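You operate a simulated robot arm through the tools that you are given. There is no shell and no other tool.

You are at the controls of a simulated two-armed robot. One attempt, no reset.

Task
Pick up the green pouch holder with one hand, pass it to the other hand and put it on the second shelf from the bottom of the wide rack. Set down upright: green pouch holder.

The check looks at the end state, three seconds after you hand in, the way a careful person would. Anything else that was tipped, shoved, dropped, spilled or broken makes it a failure.

Robot
Two 7-joint arms with two-finger parallel grippers on one trunk, on a base that moves. Base frame: it is fixed to the floor where the robot stands at the start and does not move with it; the origin is under the middle of the robot, x ahead of it, y to its left, z up. Readings come in m, degrees, newtons and seconds.
The left shoulder is at the start at [-0.082, 0.119, 0.851], the right one opposite. With the tool pointing down near the work surface each hand reaches from about 0.16 to 0.58 m from the robot's upright axis, wherever it stands, measured 20 degrees to its own side. Places, roughly: second shelf of the wide rack [0.6, 0.6, 0.6]. Payload 3.43 kg a hand.
The TCP of each hand is the grasp point between the finger pads, 0.03 m short of the fingertips. In the tool frame z runs along the fingers and y along their closing line. The gripper opens to 0.094 m. The fingers are 0.028 m wide and 0.01 m thick; the gripper's body (0.05 by 0.096 m) begins 0.055 m behind the TCP.
Orientation is that of the tool frame in the base frame, as [roll, pitch, yaw] about the fixed x, y, z axes, in that order (R = Rz(yaw) Ry(pitch) Rx(roll)). With the fingers straight down and closing along the base's y, the tool's x points along the base's -x, its y along +y and its z along -z.

Tools
- The arms move only by the tool send_rows. It takes "left_increments", "right_increments" or both (then of equal length, played together; a hand with none holds still); each is text: rows parted by semicolons, each of 7 numbers parted by spaces: the shift along the tool's x, y, z in m, then the turn, a rotation vector about the tool's x, y, z in rad, then the opening, from 0 (shut) to 1 (fully open). In form: x y z rx ry rz grip; .... A call has 1 to 20 rows; each row is the pose to reach, as a shift and turn from the pose commanded when the call began, along the tool's axes at that moment. Each row takes 0.2 s and may step no farther than 0.05 m and 8.6 degrees from the row before; otherwise, or with a gripper value out of range, the whole call is refused. Where a pose cannot be reached the arm comes as near as it can. A force on the tool above 40 N (or 10 N above the force at the start of the call, whichever is more), or a blocked arm, ends the call early, and 0.2 s more pass. Each finger travels about 0.153 m/s and halts on what it meets, pressing with about 33 N; the grip force reading is that of the motor and also rises with nothing between the fingers. The clock runs only during rows and for 0.2 s after the last one: add rows that repeat a pose to give the fingers time. It gives the time, the measured TCP pose, the force on the tool (base axes), the opening and the grip force at its end, in the units of the frame above (readings bear some noise), with the torque about the TCP (base axes, N m) and any sound that the robot's microphone picked up.
- Cameras (640 x 400 px; columns grow to the right, rows downward): "scene" is now at [0.0178, 0.0403, 1.5533]; the picture's right is [0.55, -0.83, 0.00], its down [-0.68, -0.45, -0.58] and it looks along [0.49, 0.32, -0.81] (base axes); focal length 248 px, centre (320, 200). "left" rides on the left gripper at [0.076, -0.014, -0.103] in its tool frame; the picture's right is [0.18, 0.98, 0.00], its down [-0.75, 0.14, -0.64] and it looks along [-0.63, 0.12, 0.77] (tool axes); focal length 243 px, centre (320, 200). "right" rides on the right gripper at [0.076, 0.014, -0.102] in its tool frame; the picture's right is [-0.18, 0.98, 0.00], its down [-0.75, -0.14, -0.64] and it looks along [-0.63, -0.12, 0.77] (tool axes); focal length 243 px, centre (320, 200).
- snapshot(camera): a new picture of that camera. It takes no simulated time.
- slide_trunk(by): moves the trunk up (or, below 0, down) by that many m; the arms and the scene camera ride with it, the base frame stays. It gives what a move gives, with no picture.
- base_move(legs): drives the robot by 1 to 6 legs, each [ahead, left, turn to the left] in m, m and degrees, along the robot's own axes; the way and the turn of a leg run together, so that a leg with both is an arc; at most 1.5 m and 180 degrees a leg. The arms and the cameras ride along, it lands a little off, and it stops where it bumps. It gives what a move gives.
- pan_tilt(pan, tilt): turns the head with the scene camera to pan (to the left, within 143 degrees either way) and tilt (down, from -29 to 69), counted from straight ahead of the robot (the tilt from the chest, where the trunk bows). It gives what a move gives.
- measure_at(camera, pixels): for up to 12 pixels [column, row] of the newest picture of that camera ("zoom" is the newest enlarged one), the place [x, y, z] in the base frame of the surface seen there, good to about 0.002 m. It takes no simulated time.
- inspect(camera, box): a new picture of the part [left, top, right, bottom] of that camera's present view, enlarged. It takes no simulated time.
- job_done(): hands the job in; it is judged then, once.

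Leave the grippers open and the arms clear of the work at the hand-in unless told otherwise.

The tools are called after "Emit:" as a command line: name --argument value ..., lists and objects as JSON in quotes. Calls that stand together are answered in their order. send_rows: Moves the arms, as the interface text tells. Its arguments: {"type":"object","properties":{"left_increments":{"type":"string"},"right_increments":{"type":"string"}},"required":[]} The other tools are called the same way: slide_trunk (by) moves the trunk up or down; base_move (legs) drives the base; pan_tilt (pan, tilt) turns the head that bears the scene camera; snapshot (camera) takes a picture; measure_at (camera, pixels) gives the place of the surface under pixels of a picture; inspect (camera, box) takes an enlarged picture of a part of a camera's view; job_done () hands the job in.

At the start:

```text
time: 0.0
left_ee_pos: [0.252, 0.348, 1.0332]
left_ee_rot: [180.0, 0.0, 179.9]
left_wrist_force: [-1.0, -0.6, -1.1]
left_moment: [-0.01, 0.02, -0.02]
left_finger_gap: 0.094
left_gripper_force: 0.0
right_ee_pos: [0.298, 0.0171, 1.0892]
right_ee_rot: [179.9, 0.1, -180.0]
right_wrist_force: [0.1, 0.9, -0.2]
right_moment: [-0.04, 0.03, 0.0]
right_finger_gap: 0.0939
right_gripper_force: 0.0
trunk travel left (down, up): [-0.275, 0.06]
robot x, y, heading: [0.0006, -0.0008, 0.1]
head pan, tilt (commanded): [33.6, 54.4]
```

scene: 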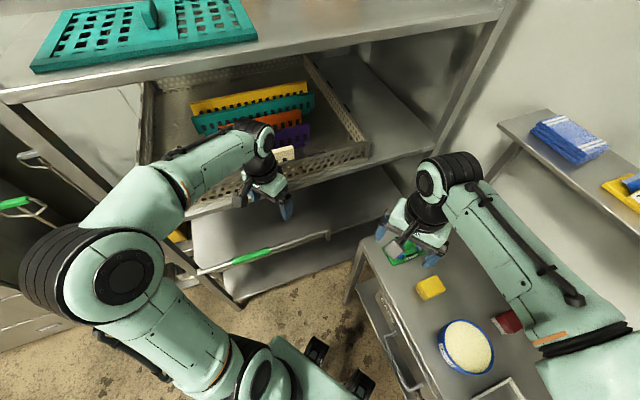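
right: 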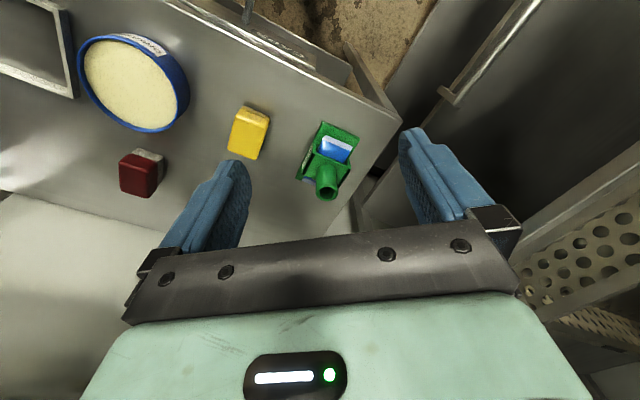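
left: 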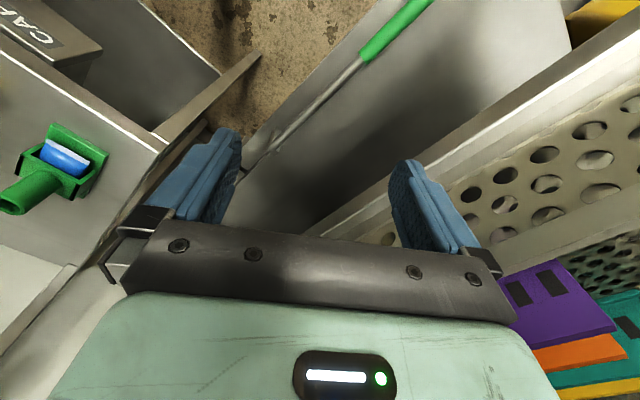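

I see a green holder with a blue-white pouch near (328,160) in the right camera picture, on the table. I will enlarge it there and in the scene picture to understand its form.

Emit:
inspect --camera "right" --box '[270, 100, 390, 220]'

Emit:
inspect --camera "left" --box '[0, 100, 160, 240]'

Emit:
inspect --camera "scene" --box '[130, 60, 450, 300]'

```text
3.33 times, centred on (330, 160) of right
```

zoom: 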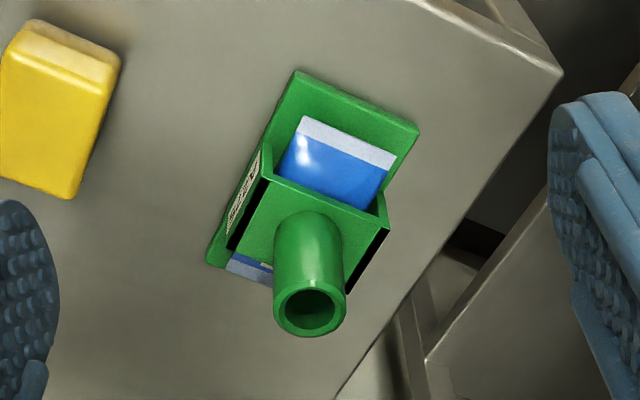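

```text
2.86 times, centred on (80, 170) of left
```

zoom: 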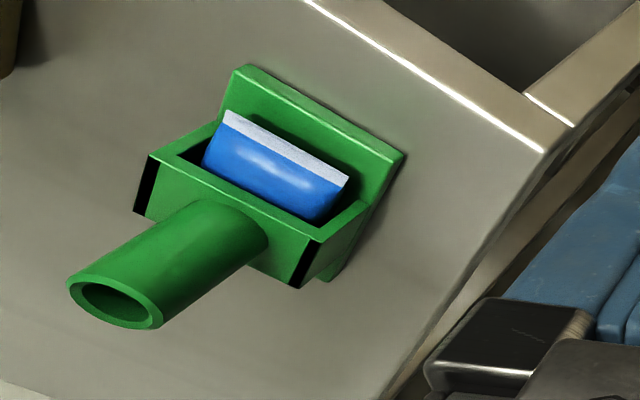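

```text
1.67 times, centred on (290, 180) of scene
```

zoom: 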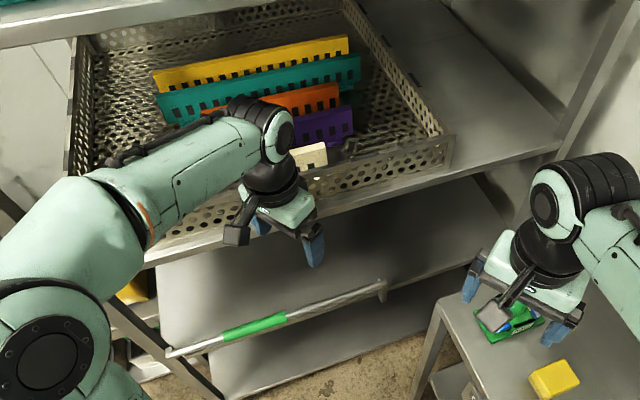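

I'll enlarge the holder in the right camera again, this time to measure points on it in the zoom picture.

Emit:
inspect --camera "right" --box '[270, 100, 390, 220]'

```text
3.33 times, centred on (330, 160) of right
```

zoom: 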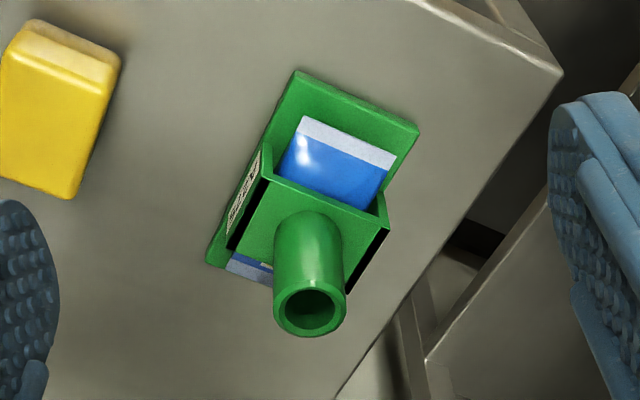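

Measuring table points around the holder, plate corners, pocket rim and tube end in the zoom picture.

Emit:
measure_at --camera "zoom" --pixels '[[298, 76], [414, 126], [212, 258], [268, 172], [375, 225], [245, 245], [308, 282], [309, 225], [280, 308], [343, 308], [340, 125], [330, 175]]'

Emit:
measure_at --camera "zoom" --pixels '[[200, 150], [430, 180], [250, 350], [400, 90], [260, 268], [240, 200], [350, 270], [380, 205], [275, 320], [312, 290], [310, 332], [390, 185]]'

```text
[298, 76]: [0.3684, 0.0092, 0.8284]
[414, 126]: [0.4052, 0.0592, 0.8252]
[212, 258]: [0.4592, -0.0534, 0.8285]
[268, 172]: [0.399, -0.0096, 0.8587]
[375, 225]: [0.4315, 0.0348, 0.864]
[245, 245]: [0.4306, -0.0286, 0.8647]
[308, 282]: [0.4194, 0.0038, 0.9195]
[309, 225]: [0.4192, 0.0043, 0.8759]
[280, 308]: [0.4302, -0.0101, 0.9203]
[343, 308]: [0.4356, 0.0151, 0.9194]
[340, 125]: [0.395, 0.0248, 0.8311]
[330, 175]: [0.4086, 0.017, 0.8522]
```

```text
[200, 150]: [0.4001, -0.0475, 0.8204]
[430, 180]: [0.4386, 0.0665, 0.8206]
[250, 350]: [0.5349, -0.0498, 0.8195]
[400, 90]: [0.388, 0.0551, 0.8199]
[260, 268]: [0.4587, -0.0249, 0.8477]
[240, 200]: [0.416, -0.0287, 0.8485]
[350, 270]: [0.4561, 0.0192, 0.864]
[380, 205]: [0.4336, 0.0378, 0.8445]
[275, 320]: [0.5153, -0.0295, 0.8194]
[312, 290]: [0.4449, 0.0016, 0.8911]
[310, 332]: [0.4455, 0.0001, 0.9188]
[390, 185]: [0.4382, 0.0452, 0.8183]
```

The holder stands on its flat plate (z 0.820 to 0.828), pocket top at z≈0.865, tube straight up to z≈0.92 with its axis at about (0.432, 0.002). So its present pose is upright. Next I look at the rack by panning the head to the left.

Emit:
pan_tilt --pan 50 --tilt 40

Emit:
snapshot --camera "scene"

```text
time: 0.8
left_ee_pos: [0.252, 0.3475, 1.035]
left_ee_rot: [-180.0, 0.1, -180.0]
left_wrist_force: [-0.2, 0.1, -1.2]
left_moment: [0.02, -0.01, 0.0]
left_finger_gap: 0.0939
left_gripper_force: 0.0
right_ee_pos: [0.2974, 0.0176, 1.0874]
right_ee_rot: [180.0, 0.0, -179.9]
right_wrist_force: [-0.4, -0.1, 0.4]
right_moment: [0.01, -0.01, -0.01]
right_finger_gap: 0.0939
right_gripper_force: 0.0
trunk travel left (down, up): [-0.275, 0.06]
robot x, y, heading: [0.0005, 0.0042, -0.1]
head pan, tilt (commanded): [50.0, 40.0]
```

```text
taken
```

scene: 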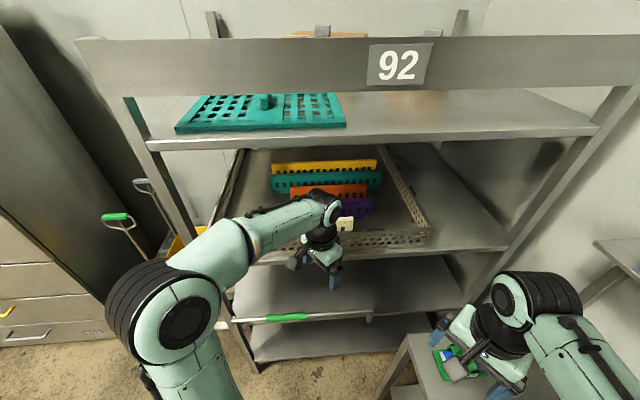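

The rack "92" shows four levels: teal grid on top, tray, a plain shelf, and a lowest shelf. I measure points on each level: the second shelf from the bottom should be the plain one near (370,285).

Emit:
measure_at --camera "scene" --pixels '[[400, 285], [440, 290], [370, 345], [290, 345], [470, 235], [430, 245], [400, 140], [450, 330], [360, 322], [285, 316], [240, 320], [370, 300]]'

Emit:
measure_at --camera "scene" --pixels '[[425, 262], [400, 265], [455, 275], [475, 290], [445, 310], [380, 262], [260, 255], [250, 290], [500, 250], [510, 235], [360, 360], [400, 310]]'

Emit:
inspect --camera "scene" --box '[200, 230, 520, 400]'

```text
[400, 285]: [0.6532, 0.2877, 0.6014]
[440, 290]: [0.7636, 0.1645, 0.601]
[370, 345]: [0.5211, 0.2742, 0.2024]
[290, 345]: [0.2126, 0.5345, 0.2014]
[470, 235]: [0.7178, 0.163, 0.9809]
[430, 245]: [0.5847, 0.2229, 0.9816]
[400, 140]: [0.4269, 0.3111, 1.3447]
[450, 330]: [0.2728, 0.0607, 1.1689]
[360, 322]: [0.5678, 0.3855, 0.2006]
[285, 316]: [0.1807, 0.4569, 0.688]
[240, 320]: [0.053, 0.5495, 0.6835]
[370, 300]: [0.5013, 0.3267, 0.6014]
```

```text
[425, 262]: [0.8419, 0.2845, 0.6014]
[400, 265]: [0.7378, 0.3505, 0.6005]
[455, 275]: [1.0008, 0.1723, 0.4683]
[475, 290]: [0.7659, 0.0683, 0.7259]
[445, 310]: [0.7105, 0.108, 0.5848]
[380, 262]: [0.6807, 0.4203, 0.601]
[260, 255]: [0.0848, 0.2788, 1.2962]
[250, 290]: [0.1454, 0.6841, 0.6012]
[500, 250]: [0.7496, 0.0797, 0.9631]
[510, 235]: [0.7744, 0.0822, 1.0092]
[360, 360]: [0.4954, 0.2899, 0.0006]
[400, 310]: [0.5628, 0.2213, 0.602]
```

```text
2.00 times, centred on (360, 315) of scene
```

zoom: 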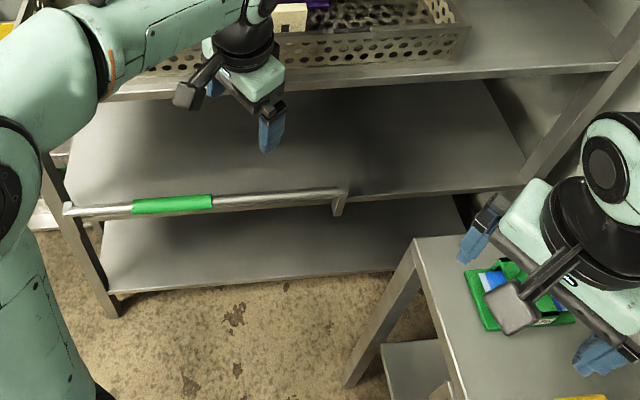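

The second shelf is at z≈0.601, the next one above at 0.98; a bar with a green grip runs along the left half of its front edge. I measure the front edges, the bar's right end and the underside of the shelf above.

Emit:
measure_at --camera "zoom" --pixels '[[515, 184], [440, 190], [370, 196], [518, 165], [480, 90], [400, 95], [340, 187], [340, 208], [330, 190], [230, 201], [615, 66], [470, 78]]'

Emit:
measure_at --camera "zoom" --pixels '[[410, 240], [348, 385], [420, 262], [400, 285], [460, 240], [430, 238], [520, 390], [100, 290], [395, 268], [460, 255], [150, 210], [530, 150]]'

```text
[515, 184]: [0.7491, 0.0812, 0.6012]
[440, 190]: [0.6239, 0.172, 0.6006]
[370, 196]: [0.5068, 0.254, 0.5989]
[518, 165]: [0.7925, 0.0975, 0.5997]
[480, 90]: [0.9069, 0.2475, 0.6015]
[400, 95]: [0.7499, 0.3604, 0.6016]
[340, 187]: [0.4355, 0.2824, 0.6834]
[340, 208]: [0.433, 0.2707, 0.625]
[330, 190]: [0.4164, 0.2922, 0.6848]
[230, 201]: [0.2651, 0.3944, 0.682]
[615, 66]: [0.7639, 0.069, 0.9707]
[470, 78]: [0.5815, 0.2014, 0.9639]
```

```text
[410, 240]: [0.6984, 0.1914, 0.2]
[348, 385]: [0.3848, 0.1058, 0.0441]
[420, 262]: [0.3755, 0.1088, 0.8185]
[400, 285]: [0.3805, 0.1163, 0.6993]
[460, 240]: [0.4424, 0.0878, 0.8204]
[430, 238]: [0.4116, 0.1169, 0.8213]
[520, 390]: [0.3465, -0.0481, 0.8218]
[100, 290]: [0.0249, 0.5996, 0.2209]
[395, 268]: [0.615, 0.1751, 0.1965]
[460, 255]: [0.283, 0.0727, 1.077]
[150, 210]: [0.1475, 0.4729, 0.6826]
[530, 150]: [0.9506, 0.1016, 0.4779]
```

Layout as I read it: rack front edge runs along direction (0.81,−0.58), second shelf at z=0.60, its front is free to the right of the bar (bar ends near (0.435,0.28)), shelf above at 0.96–0.98. The small table corner is near (0.385,0.115), z 0.82.

Plan: the right hand grips the vertical tube from above. The left hand then grips the pocket sides from the left with a slanted tool and sets the holder on the shelf right of the bar. First I turn the right hand by about 54° (camera toward my back right) and bring it above the tube, still high.

Emit:
send_rows --right_increments "-0.019 -0.002 0 0 0 -0.136 1; -0.038 -0.004 0 0 0 -0.272 1; -0.057 -0.006 0 0 0 -0.408 1; -0.077 -0.009 0 0 0 -0.544 1; -0.096 -0.011 0 0 0 -0.68 1; -0.115 -0.013 0 0 0 -0.816 1; -0.134 -0.015 0 0 0 -0.951 1; -0.134 -0.015 0 0 0 -0.951 1"

Emit:
pan_tilt --pan 15 --tilt 50

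Emit:
snapshot --camera "right"

Emit:
snapshot --camera "scene"

```text
time: 2.6
left_ee_pos: [0.252, 0.3476, 1.0355]
left_ee_rot: [-179.9, 0.0, 180.0]
left_wrist_force: [-0.3, -0.9, -0.5]
left_moment: [0.01, 0.04, 0.02]
left_finger_gap: 0.094
left_gripper_force: 0.1
right_ee_pos: [0.4294, 0.0024, 1.0902]
right_ee_rot: [-180.0, -0.1, -125.4]
right_wrist_force: [-0.4, 0.1, 0.7]
right_moment: [-0.01, 0.02, 0.01]
right_finger_gap: 0.0939
right_gripper_force: 0.1
trunk travel left (down, up): [-0.275, 0.06]
robot x, y, heading: [-0.0011, 0.0009, 0.0]
head pan, tilt (commanded): [50.0, 40.0]
```

```text
time: 3.6
left_ee_pos: [0.2522, 0.348, 1.0348]
left_ee_rot: [-180.0, -0.1, -180.0]
left_wrist_force: [0.8, -0.5, 0.5]
left_moment: [0.01, 0.03, -0.01]
left_finger_gap: 0.094
left_gripper_force: 0.1
right_ee_pos: [0.4297, 0.0016, 1.0892]
right_ee_rot: [-180.0, 0.0, -125.6]
right_wrist_force: [-0.8, 0.8, -0.5]
right_moment: [-0.02, 0.03, 0.02]
right_finger_gap: 0.0937
right_gripper_force: 0.0
trunk travel left (down, up): [-0.275, 0.06]
robot x, y, heading: [-0.0039, -0.0008, -0.2]
head pan, tilt (commanded): [15.0, 50.0]
```

```text
taken
```

right: 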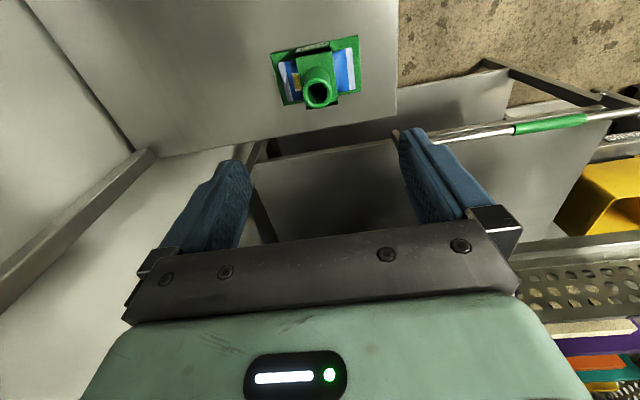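

```text
taken
```

scene: 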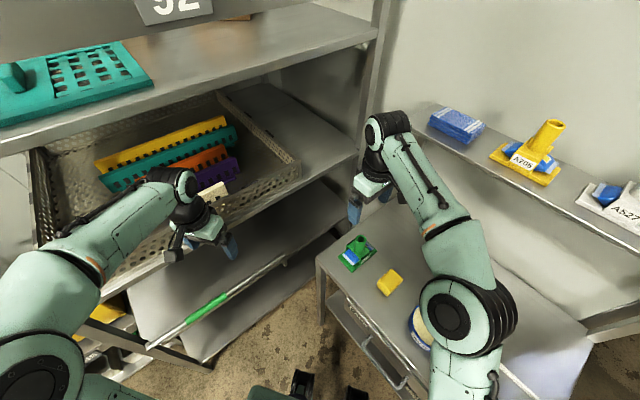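

The narrow wall shelf bears similar holders in yellow and white, resting plate-down with the tube up — so tube-up is upright. Now I zoom on the green holder in the right camera at (318,75) to measure the tube precisely.

Emit:
inspect --camera "right" --box '[260, 25, 380, 115]'

```text
4.44 times, centred on (320, 70) of right
```

zoom: 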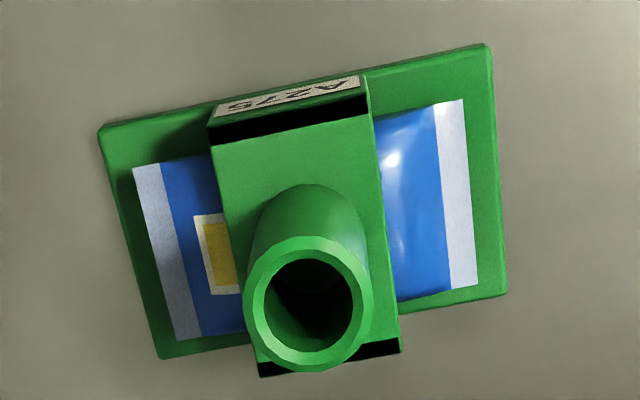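

The box ("A27/S" label on the side) bridges the pouch on the plate and bears the tube. I measure the tube rim, box corners and plate corners in this zoom.

Emit:
measure_at --camera "zoom" --pixels '[[252, 305], [367, 305], [308, 243], [308, 366], [216, 142], [366, 110], [260, 362], [396, 345], [104, 133], [488, 50], [163, 352], [503, 290]]'

Emit:
measure_at --camera "zoom" --pixels '[[212, 118], [360, 80], [262, 374], [399, 350], [230, 200], [380, 200], [420, 200], [470, 200], [150, 250], [190, 250], [290, 130], [300, 95]]'

```text
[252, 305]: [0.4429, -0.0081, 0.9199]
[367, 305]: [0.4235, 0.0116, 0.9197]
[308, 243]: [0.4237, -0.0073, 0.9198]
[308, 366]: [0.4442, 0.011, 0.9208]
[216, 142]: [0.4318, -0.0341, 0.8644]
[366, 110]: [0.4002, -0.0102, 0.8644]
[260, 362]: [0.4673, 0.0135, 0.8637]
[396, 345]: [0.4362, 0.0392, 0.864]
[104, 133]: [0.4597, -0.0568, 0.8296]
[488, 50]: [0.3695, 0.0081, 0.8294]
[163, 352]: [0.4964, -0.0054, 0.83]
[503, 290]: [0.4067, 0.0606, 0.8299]
```

```text
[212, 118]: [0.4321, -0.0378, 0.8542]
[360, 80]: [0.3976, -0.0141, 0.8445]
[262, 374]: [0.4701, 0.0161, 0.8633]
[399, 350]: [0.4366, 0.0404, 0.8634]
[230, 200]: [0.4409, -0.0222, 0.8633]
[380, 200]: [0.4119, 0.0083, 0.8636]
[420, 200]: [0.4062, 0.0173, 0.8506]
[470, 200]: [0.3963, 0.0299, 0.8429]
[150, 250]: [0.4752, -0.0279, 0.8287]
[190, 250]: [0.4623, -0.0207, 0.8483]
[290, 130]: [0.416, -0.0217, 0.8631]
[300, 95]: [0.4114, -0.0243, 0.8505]
```

Tube centre is (0.4335, 0.0018), diameter 0.0276, top z 0.920; box 0.040 × 0.060 with top at 0.864; long axis at about −36°. The right hand sits over it at z 1.09. I lower it so the TCP is at z≈0.913 with open fingers around the tube.

Emit:
send_rows --right_increments "-0.002 -0.003 0.03 0 0 0 1; -0.002 -0.003 0.06 0 0 0 1; -0.002 -0.003 0.09 0 0 0 1; -0.002 -0.003 0.12 0 0 0 1; -0.002 -0.003 0.15 0 0 0 1; -0.002 -0.003 0.165 0 0 0 1; -0.002 -0.003 0.176 0 0 0 1; -0.002 -0.003 0.176 0 0 0 1"

Emit:
snapshot --camera "right"

Emit:
snapshot --camera "scene"

```text
time: 5.4
left_ee_pos: [0.251, 0.3482, 1.0343]
left_ee_rot: [180.0, 0.0, 179.9]
left_wrist_force: [0.2, 0.2, 1.0]
left_moment: [0.02, -0.01, 0.05]
left_finger_gap: 0.0938
left_gripper_force: 0.0
right_ee_pos: [0.4352, 0.0027, 0.9124]
right_ee_rot: [-179.9, -0.1, -125.4]
right_wrist_force: [-0.8, -0.2, 0.4]
right_moment: [0.01, -0.02, -0.02]
right_finger_gap: 0.0939
right_gripper_force: 0.2
trunk travel left (down, up): [-0.275, 0.06]
robot x, y, heading: [0.0006, 0.0021, 0.1]
head pan, tilt (commanded): [15.0, 50.0]
```

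```text
taken
```

right: 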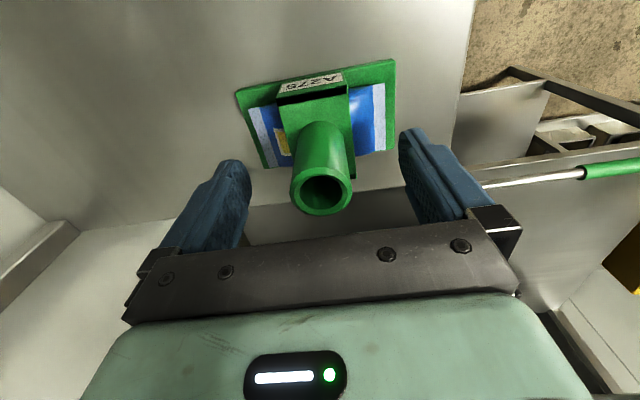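

```text
taken
```

scene: 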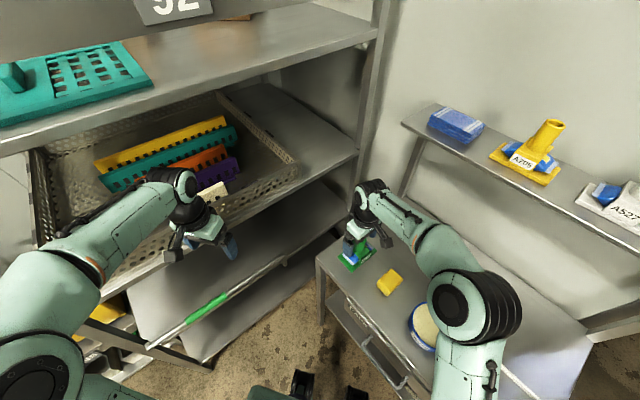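

The tube stands between the fingers, midway (rim at (322,192)). I close the right gripper.

Emit:
send_rows --right_increments "0 0 0 0 0 0 0; 0 0 0 0 0 0 0; 0 0 0 0 0 0 0; 0 0 0 0 0 0 0"

Emit:
snapshot --camera "right"

```text
time: 6.4
left_ee_pos: [0.2514, 0.3476, 1.0349]
left_ee_rot: [-180.0, 0.0, 180.0]
left_wrist_force: [0.0, -0.1, -0.1]
left_moment: [-0.03, -0.01, -0.02]
left_finger_gap: 0.0941
left_gripper_force: 0.1
right_ee_pos: [0.4351, 0.0025, 0.9122]
right_ee_rot: [-180.0, 0.1, -125.5]
right_wrist_force: [0.4, 0.5, -0.2]
right_moment: [0.01, -0.04, -0.01]
right_finger_gap: 0.0302
right_gripper_force: 32.6
trunk travel left (down, up): [-0.275, 0.06]
robot x, y, heading: [0.0001, -0.0004, 0.0]
head pan, tilt (commanded): [15.0, 50.0]
```

```text
taken
```

right: 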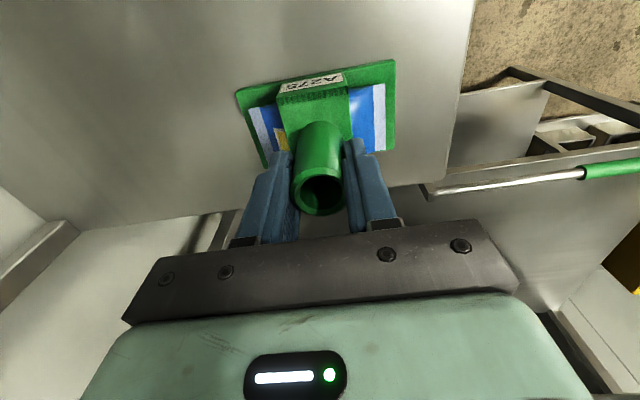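

The tube is held (gap 0.030 m, 32.6 N). I lift it slowly straight up by 0.12 m.

Emit:
send_rows --right_increments "0 0 -0.008 0 0 0 0; 0 0 -0.02 0 0 0 0; 0 0 -0.04 0 0 0 0; 0 0 -0.06 0 0 0 0; 0 0 -0.08 0 0 0 0; 0 0 -0.1 0 0 0 0; 0 0 -0.115 0 0 0 0; 0 0 -0.12 0 0 0 0; 0 0 -0.12 0 0 0 0"

Emit:
snapshot --camera "right"

Emit:
snapshot --camera "scene"

```text
time: 8.4
left_ee_pos: [0.251, 0.3494, 1.034]
left_ee_rot: [179.9, 0.0, 179.9]
left_wrist_force: [0.4, -0.3, -0.8]
left_moment: [-0.02, -0.03, 0.02]
left_finger_gap: 0.0943
left_gripper_force: 0.1
right_ee_pos: [0.4346, 0.0031, 1.0331]
right_ee_rot: [-180.0, 0.0, -125.6]
right_wrist_force: [-0.5, 1.2, -2.9]
right_moment: [-0.02, -0.01, 0.0]
right_finger_gap: 0.0303
right_gripper_force: 32.9
trunk travel left (down, up): [-0.275, 0.06]
robot x, y, heading: [-0.0032, 0.0002, 0.2]
head pan, tilt (commanded): [15.0, 50.0]
```

```text
taken
```

right: 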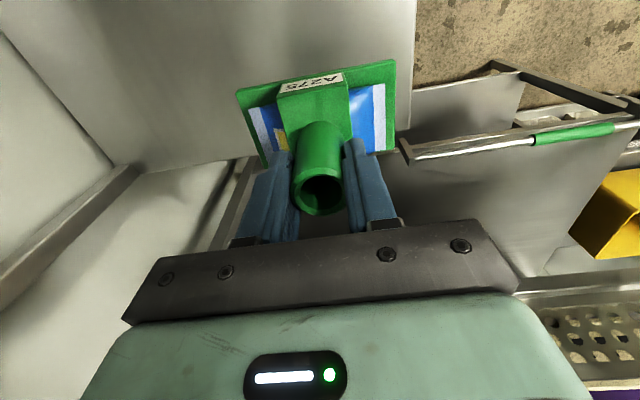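

```text
taken
```

scene: 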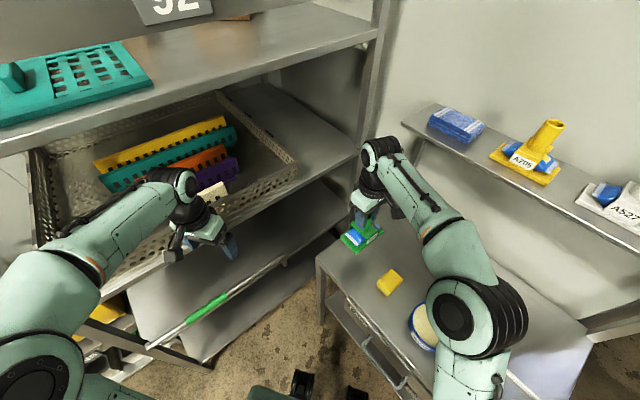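

The holder hangs level from the right hand (about 3 N). Before bringing the left hand in, I measure points along the right forearm in the scene picture to check the clearance for the left wrist.

Emit:
measure_at --camera "scene" --pixels '[[385, 155], [400, 190], [412, 205], [425, 230], [440, 275], [455, 320], [360, 200], [385, 210], [365, 230], [165, 190], [180, 180], [130, 220]]'

Emit:
inspect --camera "scene" --box '[300, 120, 460, 280]'

Emit:
inspect --camera "scene" --box '[100, 140, 280, 280]'

```text
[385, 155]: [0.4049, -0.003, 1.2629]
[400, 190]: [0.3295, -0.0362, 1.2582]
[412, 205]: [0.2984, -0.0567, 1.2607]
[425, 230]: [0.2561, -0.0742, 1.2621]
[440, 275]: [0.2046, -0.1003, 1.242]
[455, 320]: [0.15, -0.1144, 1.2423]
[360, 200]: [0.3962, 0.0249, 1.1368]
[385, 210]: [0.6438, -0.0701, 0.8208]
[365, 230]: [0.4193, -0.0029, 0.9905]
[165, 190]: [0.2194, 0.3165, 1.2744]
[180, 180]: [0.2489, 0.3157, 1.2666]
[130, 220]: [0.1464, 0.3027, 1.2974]
```

```text
2.50 times, centred on (380, 200) of scene
```

zoom: 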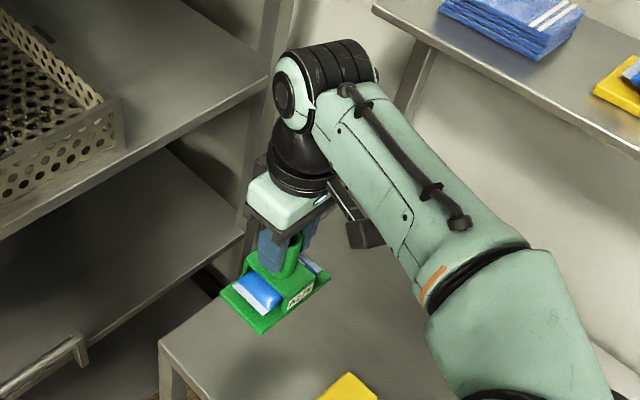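

```text
2.86 times, centred on (190, 210) of scene
```

zoom: 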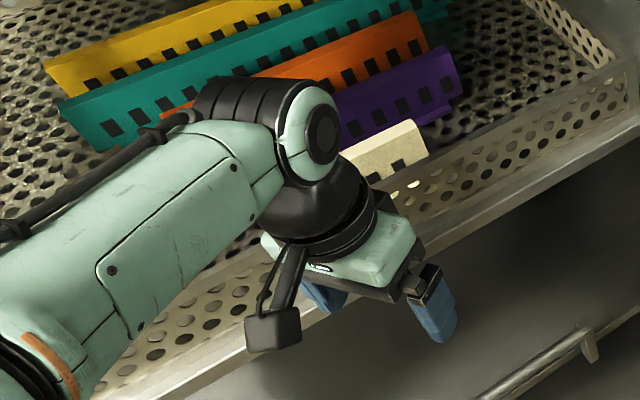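

The right forearm runs back at z≈1.2 to (0.15,−0.11), so the space to the left of the holder is free. I bring the left hand away from the rack to about (0.26,0.22,1.06) and turn it by −36° so that it faces along the holder's long axis.

Emit:
send_rows --left_increments "-0.002 -0.026 -0.005 0 0 0.1246 1; -0.004 -0.051 -0.01 0 0 0.2492 1; -0.005 -0.077 -0.016 0 0 0.3738 1; -0.007 -0.102 -0.021 0 0 0.4984 1; -0.009 -0.128 -0.026 0 0 0.623 1; -0.009 -0.128 -0.026 0 0 0.623 1"

Emit:
snapshot --camera "scene"

Emit:
snapshot --camera "left"

```text
time: 9.8
left_ee_pos: [0.2591, 0.2197, 1.0593]
left_ee_rot: [-179.9, 0.0, 144.2]
left_wrist_force: [0.0, 0.9, 0.3]
left_moment: [0.0, 0.0, -0.04]
left_finger_gap: 0.094
left_gripper_force: 0.0
right_ee_pos: [0.4348, 0.0026, 1.0323]
right_ee_rot: [-180.0, 0.0, -125.5]
right_wrist_force: [-0.2, -0.3, -2.4]
right_moment: [0.03, 0.03, 0.0]
right_finger_gap: 0.0303
right_gripper_force: 33.2
trunk travel left (down, up): [-0.275, 0.06]
robot x, y, heading: [0.0038, -0.001, -0.3]
head pan, tilt (commanded): [15.0, 50.0]
```

```text
taken
```

scene: 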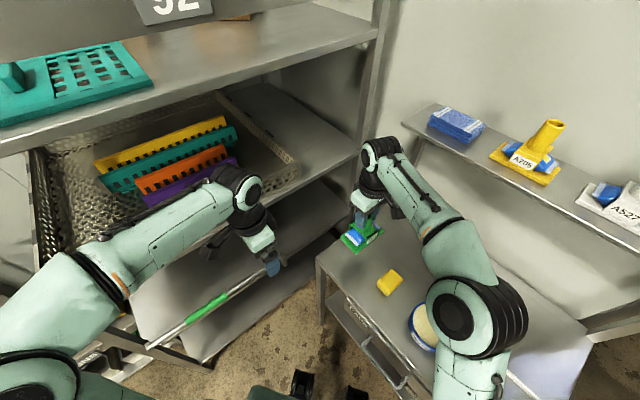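

```text
taken
```

left: 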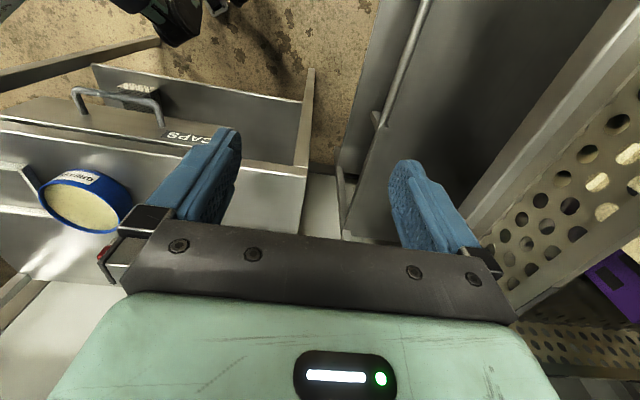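

The left hand is at (0.259,0.220,1.059), yaw 144°. Now I tip it up by 55° (35° below horizontal) while moving it to a waiting pose about 0.16 m back from the holder along its approach line.

Emit:
send_rows --left_increments "-0.016 -0.009 -0.0015 0 -0.12 0 1; -0.032 -0.018 -0.003 0 -0.24 0 1; -0.048 -0.027 -0.0045 0 -0.36 0 1; -0.064 -0.036 -0.006 0 -0.48 0 1; -0.08 -0.045 -0.0075 0 -0.60 0 1; -0.097 -0.055 -0.009 0 -0.72 0 1; -0.113 -0.065 -0.0105 0 -0.84 0 1; -0.1295 -0.0742 -0.0118 0 -0.96 0 1; -0.1295 -0.0742 -0.0118 0 -0.96 0 1"

Emit:
snapshot --camera "scene"

Emit:
snapshot --camera "left"

```text
time: 11.8
left_ee_pos: [0.3211, 0.0858, 1.0713]
left_ee_rot: [180.0, 55.1, 144.3]
left_wrist_force: [-0.5, -0.7, -0.1]
left_moment: [0.0, 0.02, -0.04]
left_finger_gap: 0.0941
left_gripper_force: 0.1
right_ee_pos: [0.4349, 0.0021, 1.0321]
right_ee_rot: [-180.0, 0.0, -125.5]
right_wrist_force: [0.4, 0.5, -3.5]
right_moment: [0.0, -0.02, -0.03]
right_finger_gap: 0.0301
right_gripper_force: 33.2
trunk travel left (down, up): [-0.275, 0.06]
robot x, y, heading: [0.0037, 0.0019, 0.1]
head pan, tilt (commanded): [15.0, 50.0]
```

```text
taken
```

scene: 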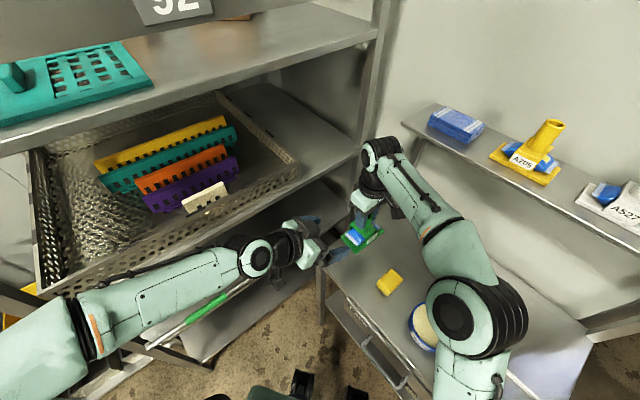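

```text
taken
```

left: 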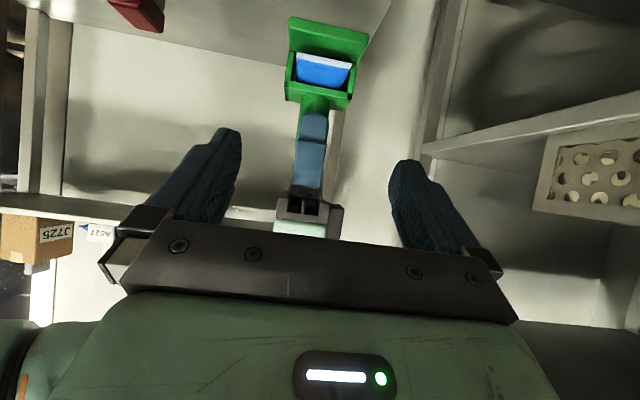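

The left hand waits in line with the holder, which shows at (328,60) in its camera (upside down, since that camera sits below the hand). I zoom in to measure the box's position for the approach.

Emit:
inspect --camera "left" --box '[260, 5, 400, 115]'

```text
3.64 times, centred on (330, 60) of left
```

zoom: 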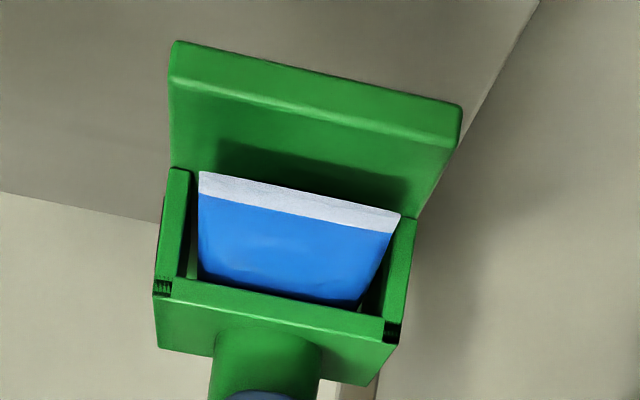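

Emit:
measure_at --camera "zoom" --pixels '[[162, 283], [392, 328], [172, 180], [412, 228], [177, 50], [460, 110], [265, 345], [162, 340], [392, 375], [175, 80], [455, 140], [300, 310]]'

```text
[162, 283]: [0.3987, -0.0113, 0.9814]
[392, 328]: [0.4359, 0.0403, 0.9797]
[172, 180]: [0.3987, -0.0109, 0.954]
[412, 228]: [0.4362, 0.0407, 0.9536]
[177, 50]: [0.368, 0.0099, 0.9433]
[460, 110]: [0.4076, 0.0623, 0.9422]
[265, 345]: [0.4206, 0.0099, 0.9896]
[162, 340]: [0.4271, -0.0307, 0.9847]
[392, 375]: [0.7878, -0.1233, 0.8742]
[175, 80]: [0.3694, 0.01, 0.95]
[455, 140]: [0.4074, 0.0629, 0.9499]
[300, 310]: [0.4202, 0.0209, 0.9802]
```

Box near-face corners are at (0.399,−0.011) and (0.436,0.040), top z 0.984, plate bottom z 0.942. The holder's centre line lies 2 mm to the right of the left tool's line. I approach 0.115 m along the tool with fingers fully open and a 2 mm sideways correction, then look.

Emit:
send_rows --left_increments "-0.001 -0.002 0.025 0 0 0 1; -0.001 -0.002 0.05 0 0 0 1; -0.001 -0.002 0.075 0 0 0 1; -0.001 -0.002 0.095 0 0 0 1; -0.001 -0.002 0.115 0 0 0 1; -0.001 -0.002 0.115 0 0 0 1"

Emit:
snapshot --camera "left"

Emit:
snapshot --camera "right"

Emit:
inspect --camera "scene" --box '[240, 120, 460, 300]'

```text
time: 13.2
left_ee_pos: [0.3888, 0.0455, 1.0358]
left_ee_rot: [175.9, 57.0, 142.4]
left_wrist_force: [0.3, 0.3, 0.5]
left_moment: [0.01, 0.01, 0.01]
left_finger_gap: 0.094
left_gripper_force: 0.0
left hand out of reach, approached as far as the arm can: row 3, 4, 5
right_ee_pos: [0.4345, 0.0027, 1.0327]
right_ee_rot: [-180.0, 0.0, -125.5]
right_wrist_force: [-0.3, -0.7, -2.6]
right_moment: [-0.03, 0.0, -0.01]
right_finger_gap: 0.0302
right_gripper_force: 32.7
trunk travel left (down, up): [-0.275, 0.06]
robot x, y, heading: [-0.0039, -0.0017, -0.1]
head pan, tilt (commanded): [15.0, 50.0]
```

```text
taken
```

left: 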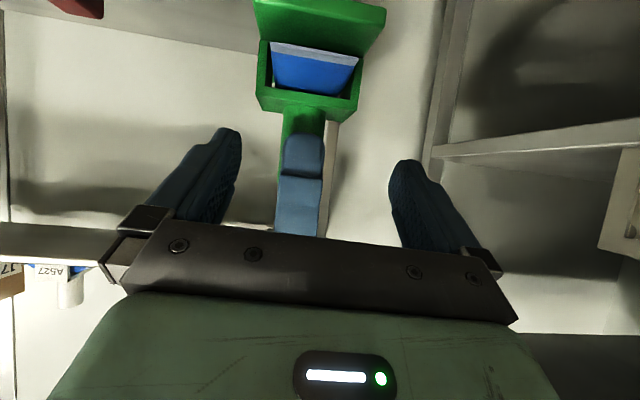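

```text
taken
```

right: 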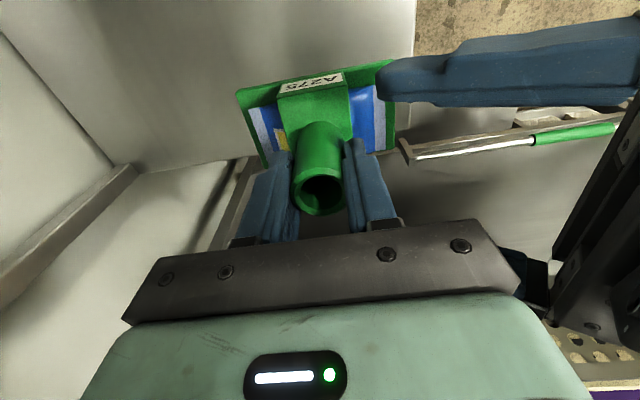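

```text
2.22 times, centred on (350, 210) of scene
```

zoom: 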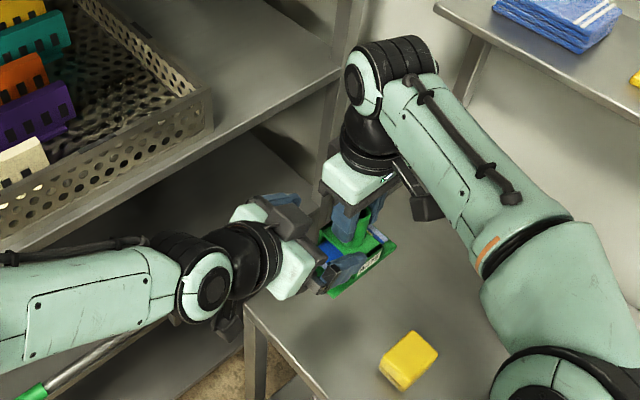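

The left arm ran out of reach at (0.389,0.046,1.036); nothing was touched. I draw it straight back 0.115 m and will then bring the holder nearer to the robot and to the left.

Emit:
send_rows --left_increments "0 0 -0.025 0 0 0 1; 0 0 -0.05 0 0 0 1; 0 0 -0.075 0 0 0 1; 0 0 -0.1 0 0 0 1; 0 0 -0.125 0 0 0 1; 0 0 -0.125 0 0 0 1"

```text
time: 14.6
left_ee_pos: [0.3161, 0.0873, 1.0778]
left_ee_rot: [-180.0, 55.0, 144.3]
left_wrist_force: [0.0, 0.6, 0.7]
left_moment: [0.0, -0.03, 0.06]
left_finger_gap: 0.094
left_gripper_force: 0.1
left hand out of reach, approached as far as the arm can: row 1
right_ee_pos: [0.4355, 0.0011, 1.0327]
right_ee_rot: [179.9, 0.0, -125.6]
right_wrist_force: [-1.3, 0.3, -3.0]
right_moment: [0.0, -0.01, -0.02]
right_finger_gap: 0.0303
right_gripper_force: 33.0
trunk travel left (down, up): [-0.275, 0.06]
robot x, y, heading: [0.0025, -0.0012, 0.1]
head pan, tilt (commanded): [15.0, 50.0]
```

The left hand is back at (0.316,0.087,1.078) with its proper slant. I turn it about the vertical by +25° (to point at −11°) and move it back-left, then test how far it reaches that way.

Emit:
send_rows --left_increments "0.013 0.009 -0.019 -0.0893 0 -0.0626 1; 0.027 0.017 -0.038 -0.1785 0 -0.1251 1; 0.040 0.026 -0.058 -0.2678 0 -0.1877 1; 0.054 0.035 -0.077 -0.357 0 -0.2502 1; 0.054 0.035 -0.077 -0.357 0 -0.2502 1"

```text
time: 15.8
left_ee_pos: [0.2588, 0.1714, 1.0787]
left_ee_rot: [180.0, 55.0, 169.3]
left_wrist_force: [0.2, 0.1, -0.4]
left_moment: [-0.02, -0.02, -0.01]
left_finger_gap: 0.0941
left_gripper_force: 0.0
right_ee_pos: [0.4347, 0.0022, 1.0327]
right_ee_rot: [-179.9, 0.1, -125.5]
right_wrist_force: [0.4, 0.4, -3.5]
right_moment: [0.0, -0.03, -0.01]
right_finger_gap: 0.0301
right_gripper_force: 32.7
trunk travel left (down, up): [-0.275, 0.06]
robot x, y, heading: [-0.0002, 0.0014, -0.0]
head pan, tilt (commanded): [15.0, 50.0]
```

Now a reach test in free air to the left of the holder: forward 0.20 m and down 0.10 m with the same slant, y≈0.17 (clear of the right hand and the rack).

Emit:
send_rows --left_increments "-0.0039 0.0046 0.0273 0 0 0 1; -0.0077 0.0093 0.0546 0 0 0 1; -0.0116 0.0139 0.0819 0 0 0 1; -0.0154 0.0186 0.1092 0 0 0 1; -0.0193 0.0232 0.1365 0 0 0 1; -0.0231 0.0278 0.1638 0 0 0 1; -0.027 0.0325 0.1911 0 0 0 1; -0.0308 0.0371 0.2184 0 0 0 1; -0.0308 0.0371 0.2184 0 0 0 1"

Emit:
snapshot --camera "scene"

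```text
time: 17.8
left_ee_pos: [0.4587, 0.1692, 0.9791]
left_ee_rot: [-179.9, 55.1, 169.3]
left_wrist_force: [0.5, 0.1, 0.5]
left_moment: [-0.01, -0.03, 0.01]
left_finger_gap: 0.094
left_gripper_force: 0.0
right_ee_pos: [0.4349, 0.0029, 1.0326]
right_ee_rot: [-179.9, 0.0, -125.5]
right_wrist_force: [0.8, -1.1, -2.7]
right_moment: [-0.01, -0.04, 0.0]
right_finger_gap: 0.0302
right_gripper_force: 33.0
trunk travel left (down, up): [-0.275, 0.06]
robot x, y, heading: [-0.0007, 0.002, 0.1]
head pan, tilt (commanded): [15.0, 50.0]
```

```text
taken
```

scene: 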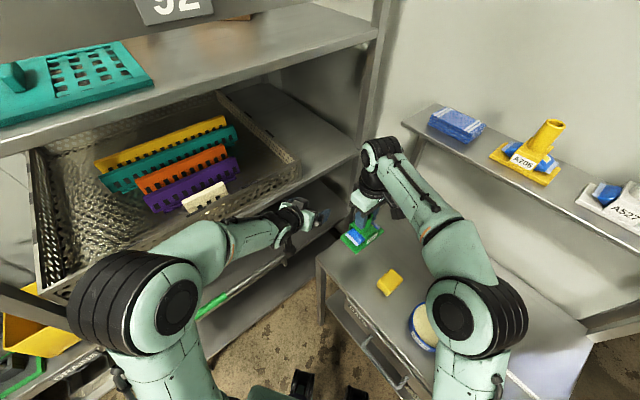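

The left hand reaches (0.459,0.169,0.979) pointing at −11° with no trouble, so the limit was the −36° yaw. I draw it back along its axis by 0.2 m, then turn the right hand with the holder by +25° and shift it to about (0.42,0.07).

Emit:
send_rows --left_increments "0 0 -0.04 0 0 0 1; 0 0 -0.08 0 0 0 1; 0 0 -0.12 0 0 0 1; 0 0 -0.16 0 0 0 1; 0 0 -0.2 0 0 0 1; 0 0 -0.2 0 0 0 1"

Emit:
send_rows --right_increments "-0.0076 0.0085 0 0 0 -0.0736 0; -0.0153 0.017 0 0 0 -0.1472 0; -0.0229 0.0256 0 0 0 -0.2208 0; -0.0305 0.0341 0 0 0 -0.2944 0; -0.0382 0.0426 0 0 0 -0.368 0; -0.0458 0.0511 0 0 0 -0.4416 0; -0.0458 0.0511 0 0 0 -0.4416 0"

Emit:
snapshot --camera "scene"

Emit:
snapshot --camera "left"

```text
time: 19.2
left_ee_pos: [0.2975, 0.1999, 1.0948]
left_ee_rot: [-179.9, 54.9, 169.3]
left_wrist_force: [-0.1, 0.2, 0.1]
left_moment: [0.03, -0.01, -0.02]
left_finger_gap: 0.0939
left_gripper_force: 0.1
right_ee_pos: [0.4348, 0.0016, 1.0323]
right_ee_rot: [-179.9, -0.1, -125.5]
right_wrist_force: [0.1, -0.7, -1.8]
right_moment: [-0.02, -0.02, 0.02]
right_finger_gap: 0.0303
right_gripper_force: 33.1
trunk travel left (down, up): [-0.275, 0.06]
robot x, y, heading: [0.0021, -0.0033, 0.2]
head pan, tilt (commanded): [15.0, 50.0]
```

```text
time: 20.8
left_ee_pos: [0.2986, 0.2012, 1.0954]
left_ee_rot: [-179.9, 55.0, 169.3]
left_wrist_force: [-0.3, 0.7, 0.1]
left_moment: [-0.01, 0.02, 0.01]
left_finger_gap: 0.0939
left_gripper_force: 0.0
right_ee_pos: [0.4193, 0.0685, 1.0332]
right_ee_rot: [180.0, 0.0, -100.1]
right_wrist_force: [0.5, 1.0, -1.9]
right_moment: [-0.03, 0.03, -0.04]
right_finger_gap: 0.0301
right_gripper_force: 33.4
trunk travel left (down, up): [-0.275, 0.06]
robot x, y, heading: [0.0002, 0.002, 0.1]
head pan, tilt (commanded): [15.0, 50.0]
```

```text
taken
```

scene: 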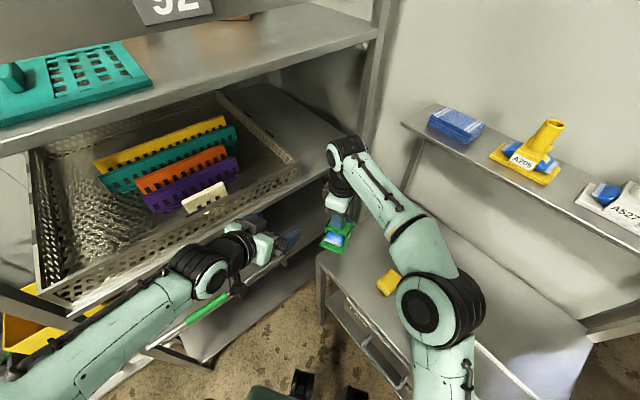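

```text
taken
```

left: 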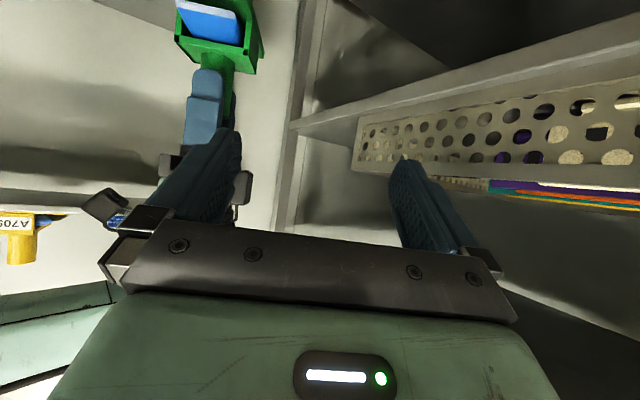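

The holder is now at about (0.42,0.069), turned. I move the left hand sideways to the waiting pose in line with it, about 0.16 m back.

Emit:
send_rows --left_increments "0.0037 -0.026 0.004 0 0 0 1; 0.0073 -0.0525 0.0079 0 0 0 1; 0.011 -0.0788 0.0119 0 0 0 1; 0.0146 -0.105 0.0158 0 0 0 1; 0.0146 -0.105 0.0158 0 0 0 1"

Emit:
snapshot --camera "left"

Emit:
snapshot --camera "scene"

Emit:
inspect --camera "left" --box '[260, 5, 400, 115]'

```text
time: 22.0
left_ee_pos: [0.2838, 0.0966, 1.0748]
left_ee_rot: [180.0, 55.0, 169.4]
left_wrist_force: [0.0, 0.6, 0.6]
left_moment: [0.02, 0.0, -0.01]
left_finger_gap: 0.094
left_gripper_force: 0.0
right_ee_pos: [0.4197, 0.0699, 1.033]
right_ee_rot: [-180.0, 0.0, -100.3]
right_wrist_force: [-0.2, 1.0, -2.5]
right_moment: [0.01, 0.02, 0.0]
right_finger_gap: 0.0302
right_gripper_force: 33.2
trunk travel left (down, up): [-0.275, 0.06]
robot x, y, heading: [-0.0014, 0.0021, -0.1]
head pan, tilt (commanded): [15.0, 50.0]
```

```text
taken
```

left: 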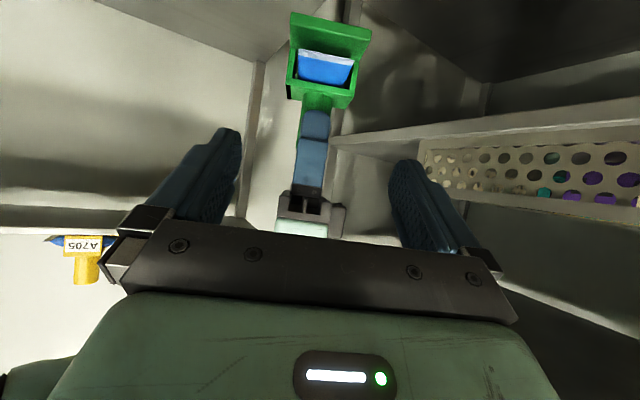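

```text
taken
```

scene: 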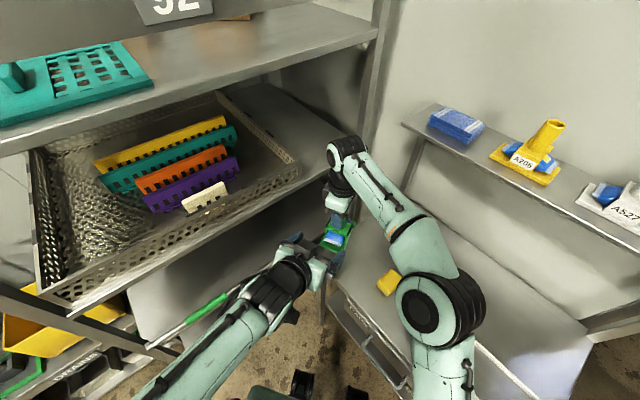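

```text
3.64 times, centred on (330, 60) of left
```

zoom: 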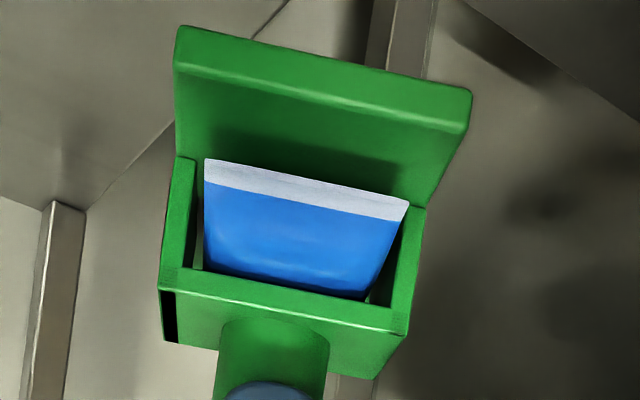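

The holder stands straight in front of the left fingers. I measure the box corners and plate again in this zoom.

Emit:
measure_at --camera "zoom" --pixels '[[164, 284], [405, 328], [180, 165], [422, 212], [180, 32], [468, 92], [275, 330], [168, 330], [300, 300], [178, 66], [464, 130], [200, 315]]'

```text
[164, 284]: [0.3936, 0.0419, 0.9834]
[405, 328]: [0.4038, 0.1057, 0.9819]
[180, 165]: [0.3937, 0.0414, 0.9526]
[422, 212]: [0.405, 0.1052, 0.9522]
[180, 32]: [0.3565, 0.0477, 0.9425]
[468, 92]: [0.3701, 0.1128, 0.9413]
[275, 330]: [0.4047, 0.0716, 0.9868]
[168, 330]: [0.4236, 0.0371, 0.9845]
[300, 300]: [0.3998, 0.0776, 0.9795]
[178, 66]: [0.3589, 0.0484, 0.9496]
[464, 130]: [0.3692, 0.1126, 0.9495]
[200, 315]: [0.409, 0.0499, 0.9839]
```

Box centre line matches within 1.5 mm. I approach along the tool: first 0.115 m, then look.

Emit:
send_rows --left_increments "0.0018 -0.0014 0.025 0 0 0 1; 0.0018 -0.0014 0.05 0 0 0 1; 0.0018 -0.0014 0.075 0 0 0 1; 0.0018 -0.0014 0.095 0 0 0 1; 0.0018 -0.0014 0.115 0 0 0 1; 0.0018 -0.0014 0.115 0 0 0 1"

Emit:
snapshot --camera "left"

Emit:
snapshot --camera "right"

Emit:
inspect --camera "scene" --box '[240, 120, 420, 300]'

```text
time: 23.4
left_ee_pos: [0.3745, 0.077, 1.0058]
left_ee_rot: [-179.9, 54.9, 169.4]
left_wrist_force: [-0.2, -0.4, 0.3]
left_moment: [-0.03, 0.01, 0.01]
left_finger_gap: 0.0941
left_gripper_force: 0.0
right_ee_pos: [0.4198, 0.0697, 1.0326]
right_ee_rot: [180.0, 0.1, -100.1]
right_wrist_force: [0.8, -0.5, -3.3]
right_moment: [0.02, 0.0, 0.01]
right_finger_gap: 0.0298
right_gripper_force: 33.4
trunk travel left (down, up): [-0.275, 0.06]
robot x, y, heading: [-0.0019, 0.0019, 0.1]
head pan, tilt (commanded): [15.0, 50.0]
```

```text
taken
```

left: 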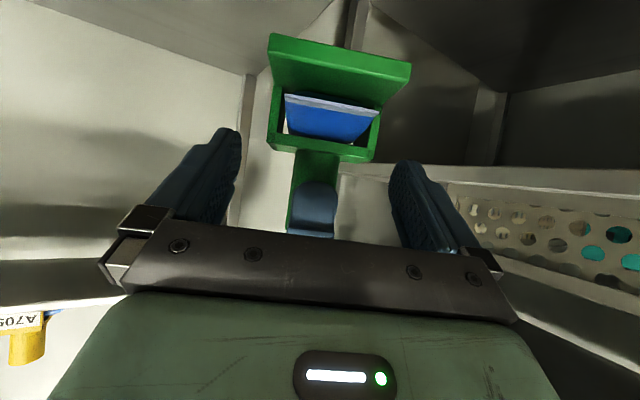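

```text
taken
```

right: 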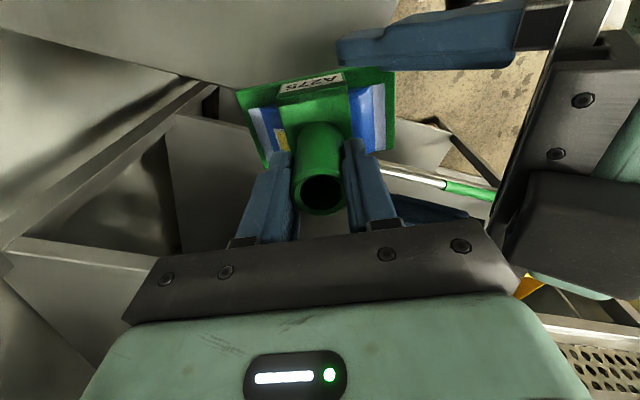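

```text
2.22 times, centred on (330, 210) of scene
```

zoom: 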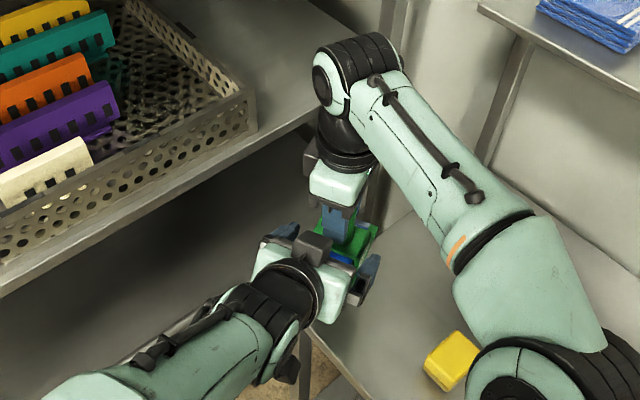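

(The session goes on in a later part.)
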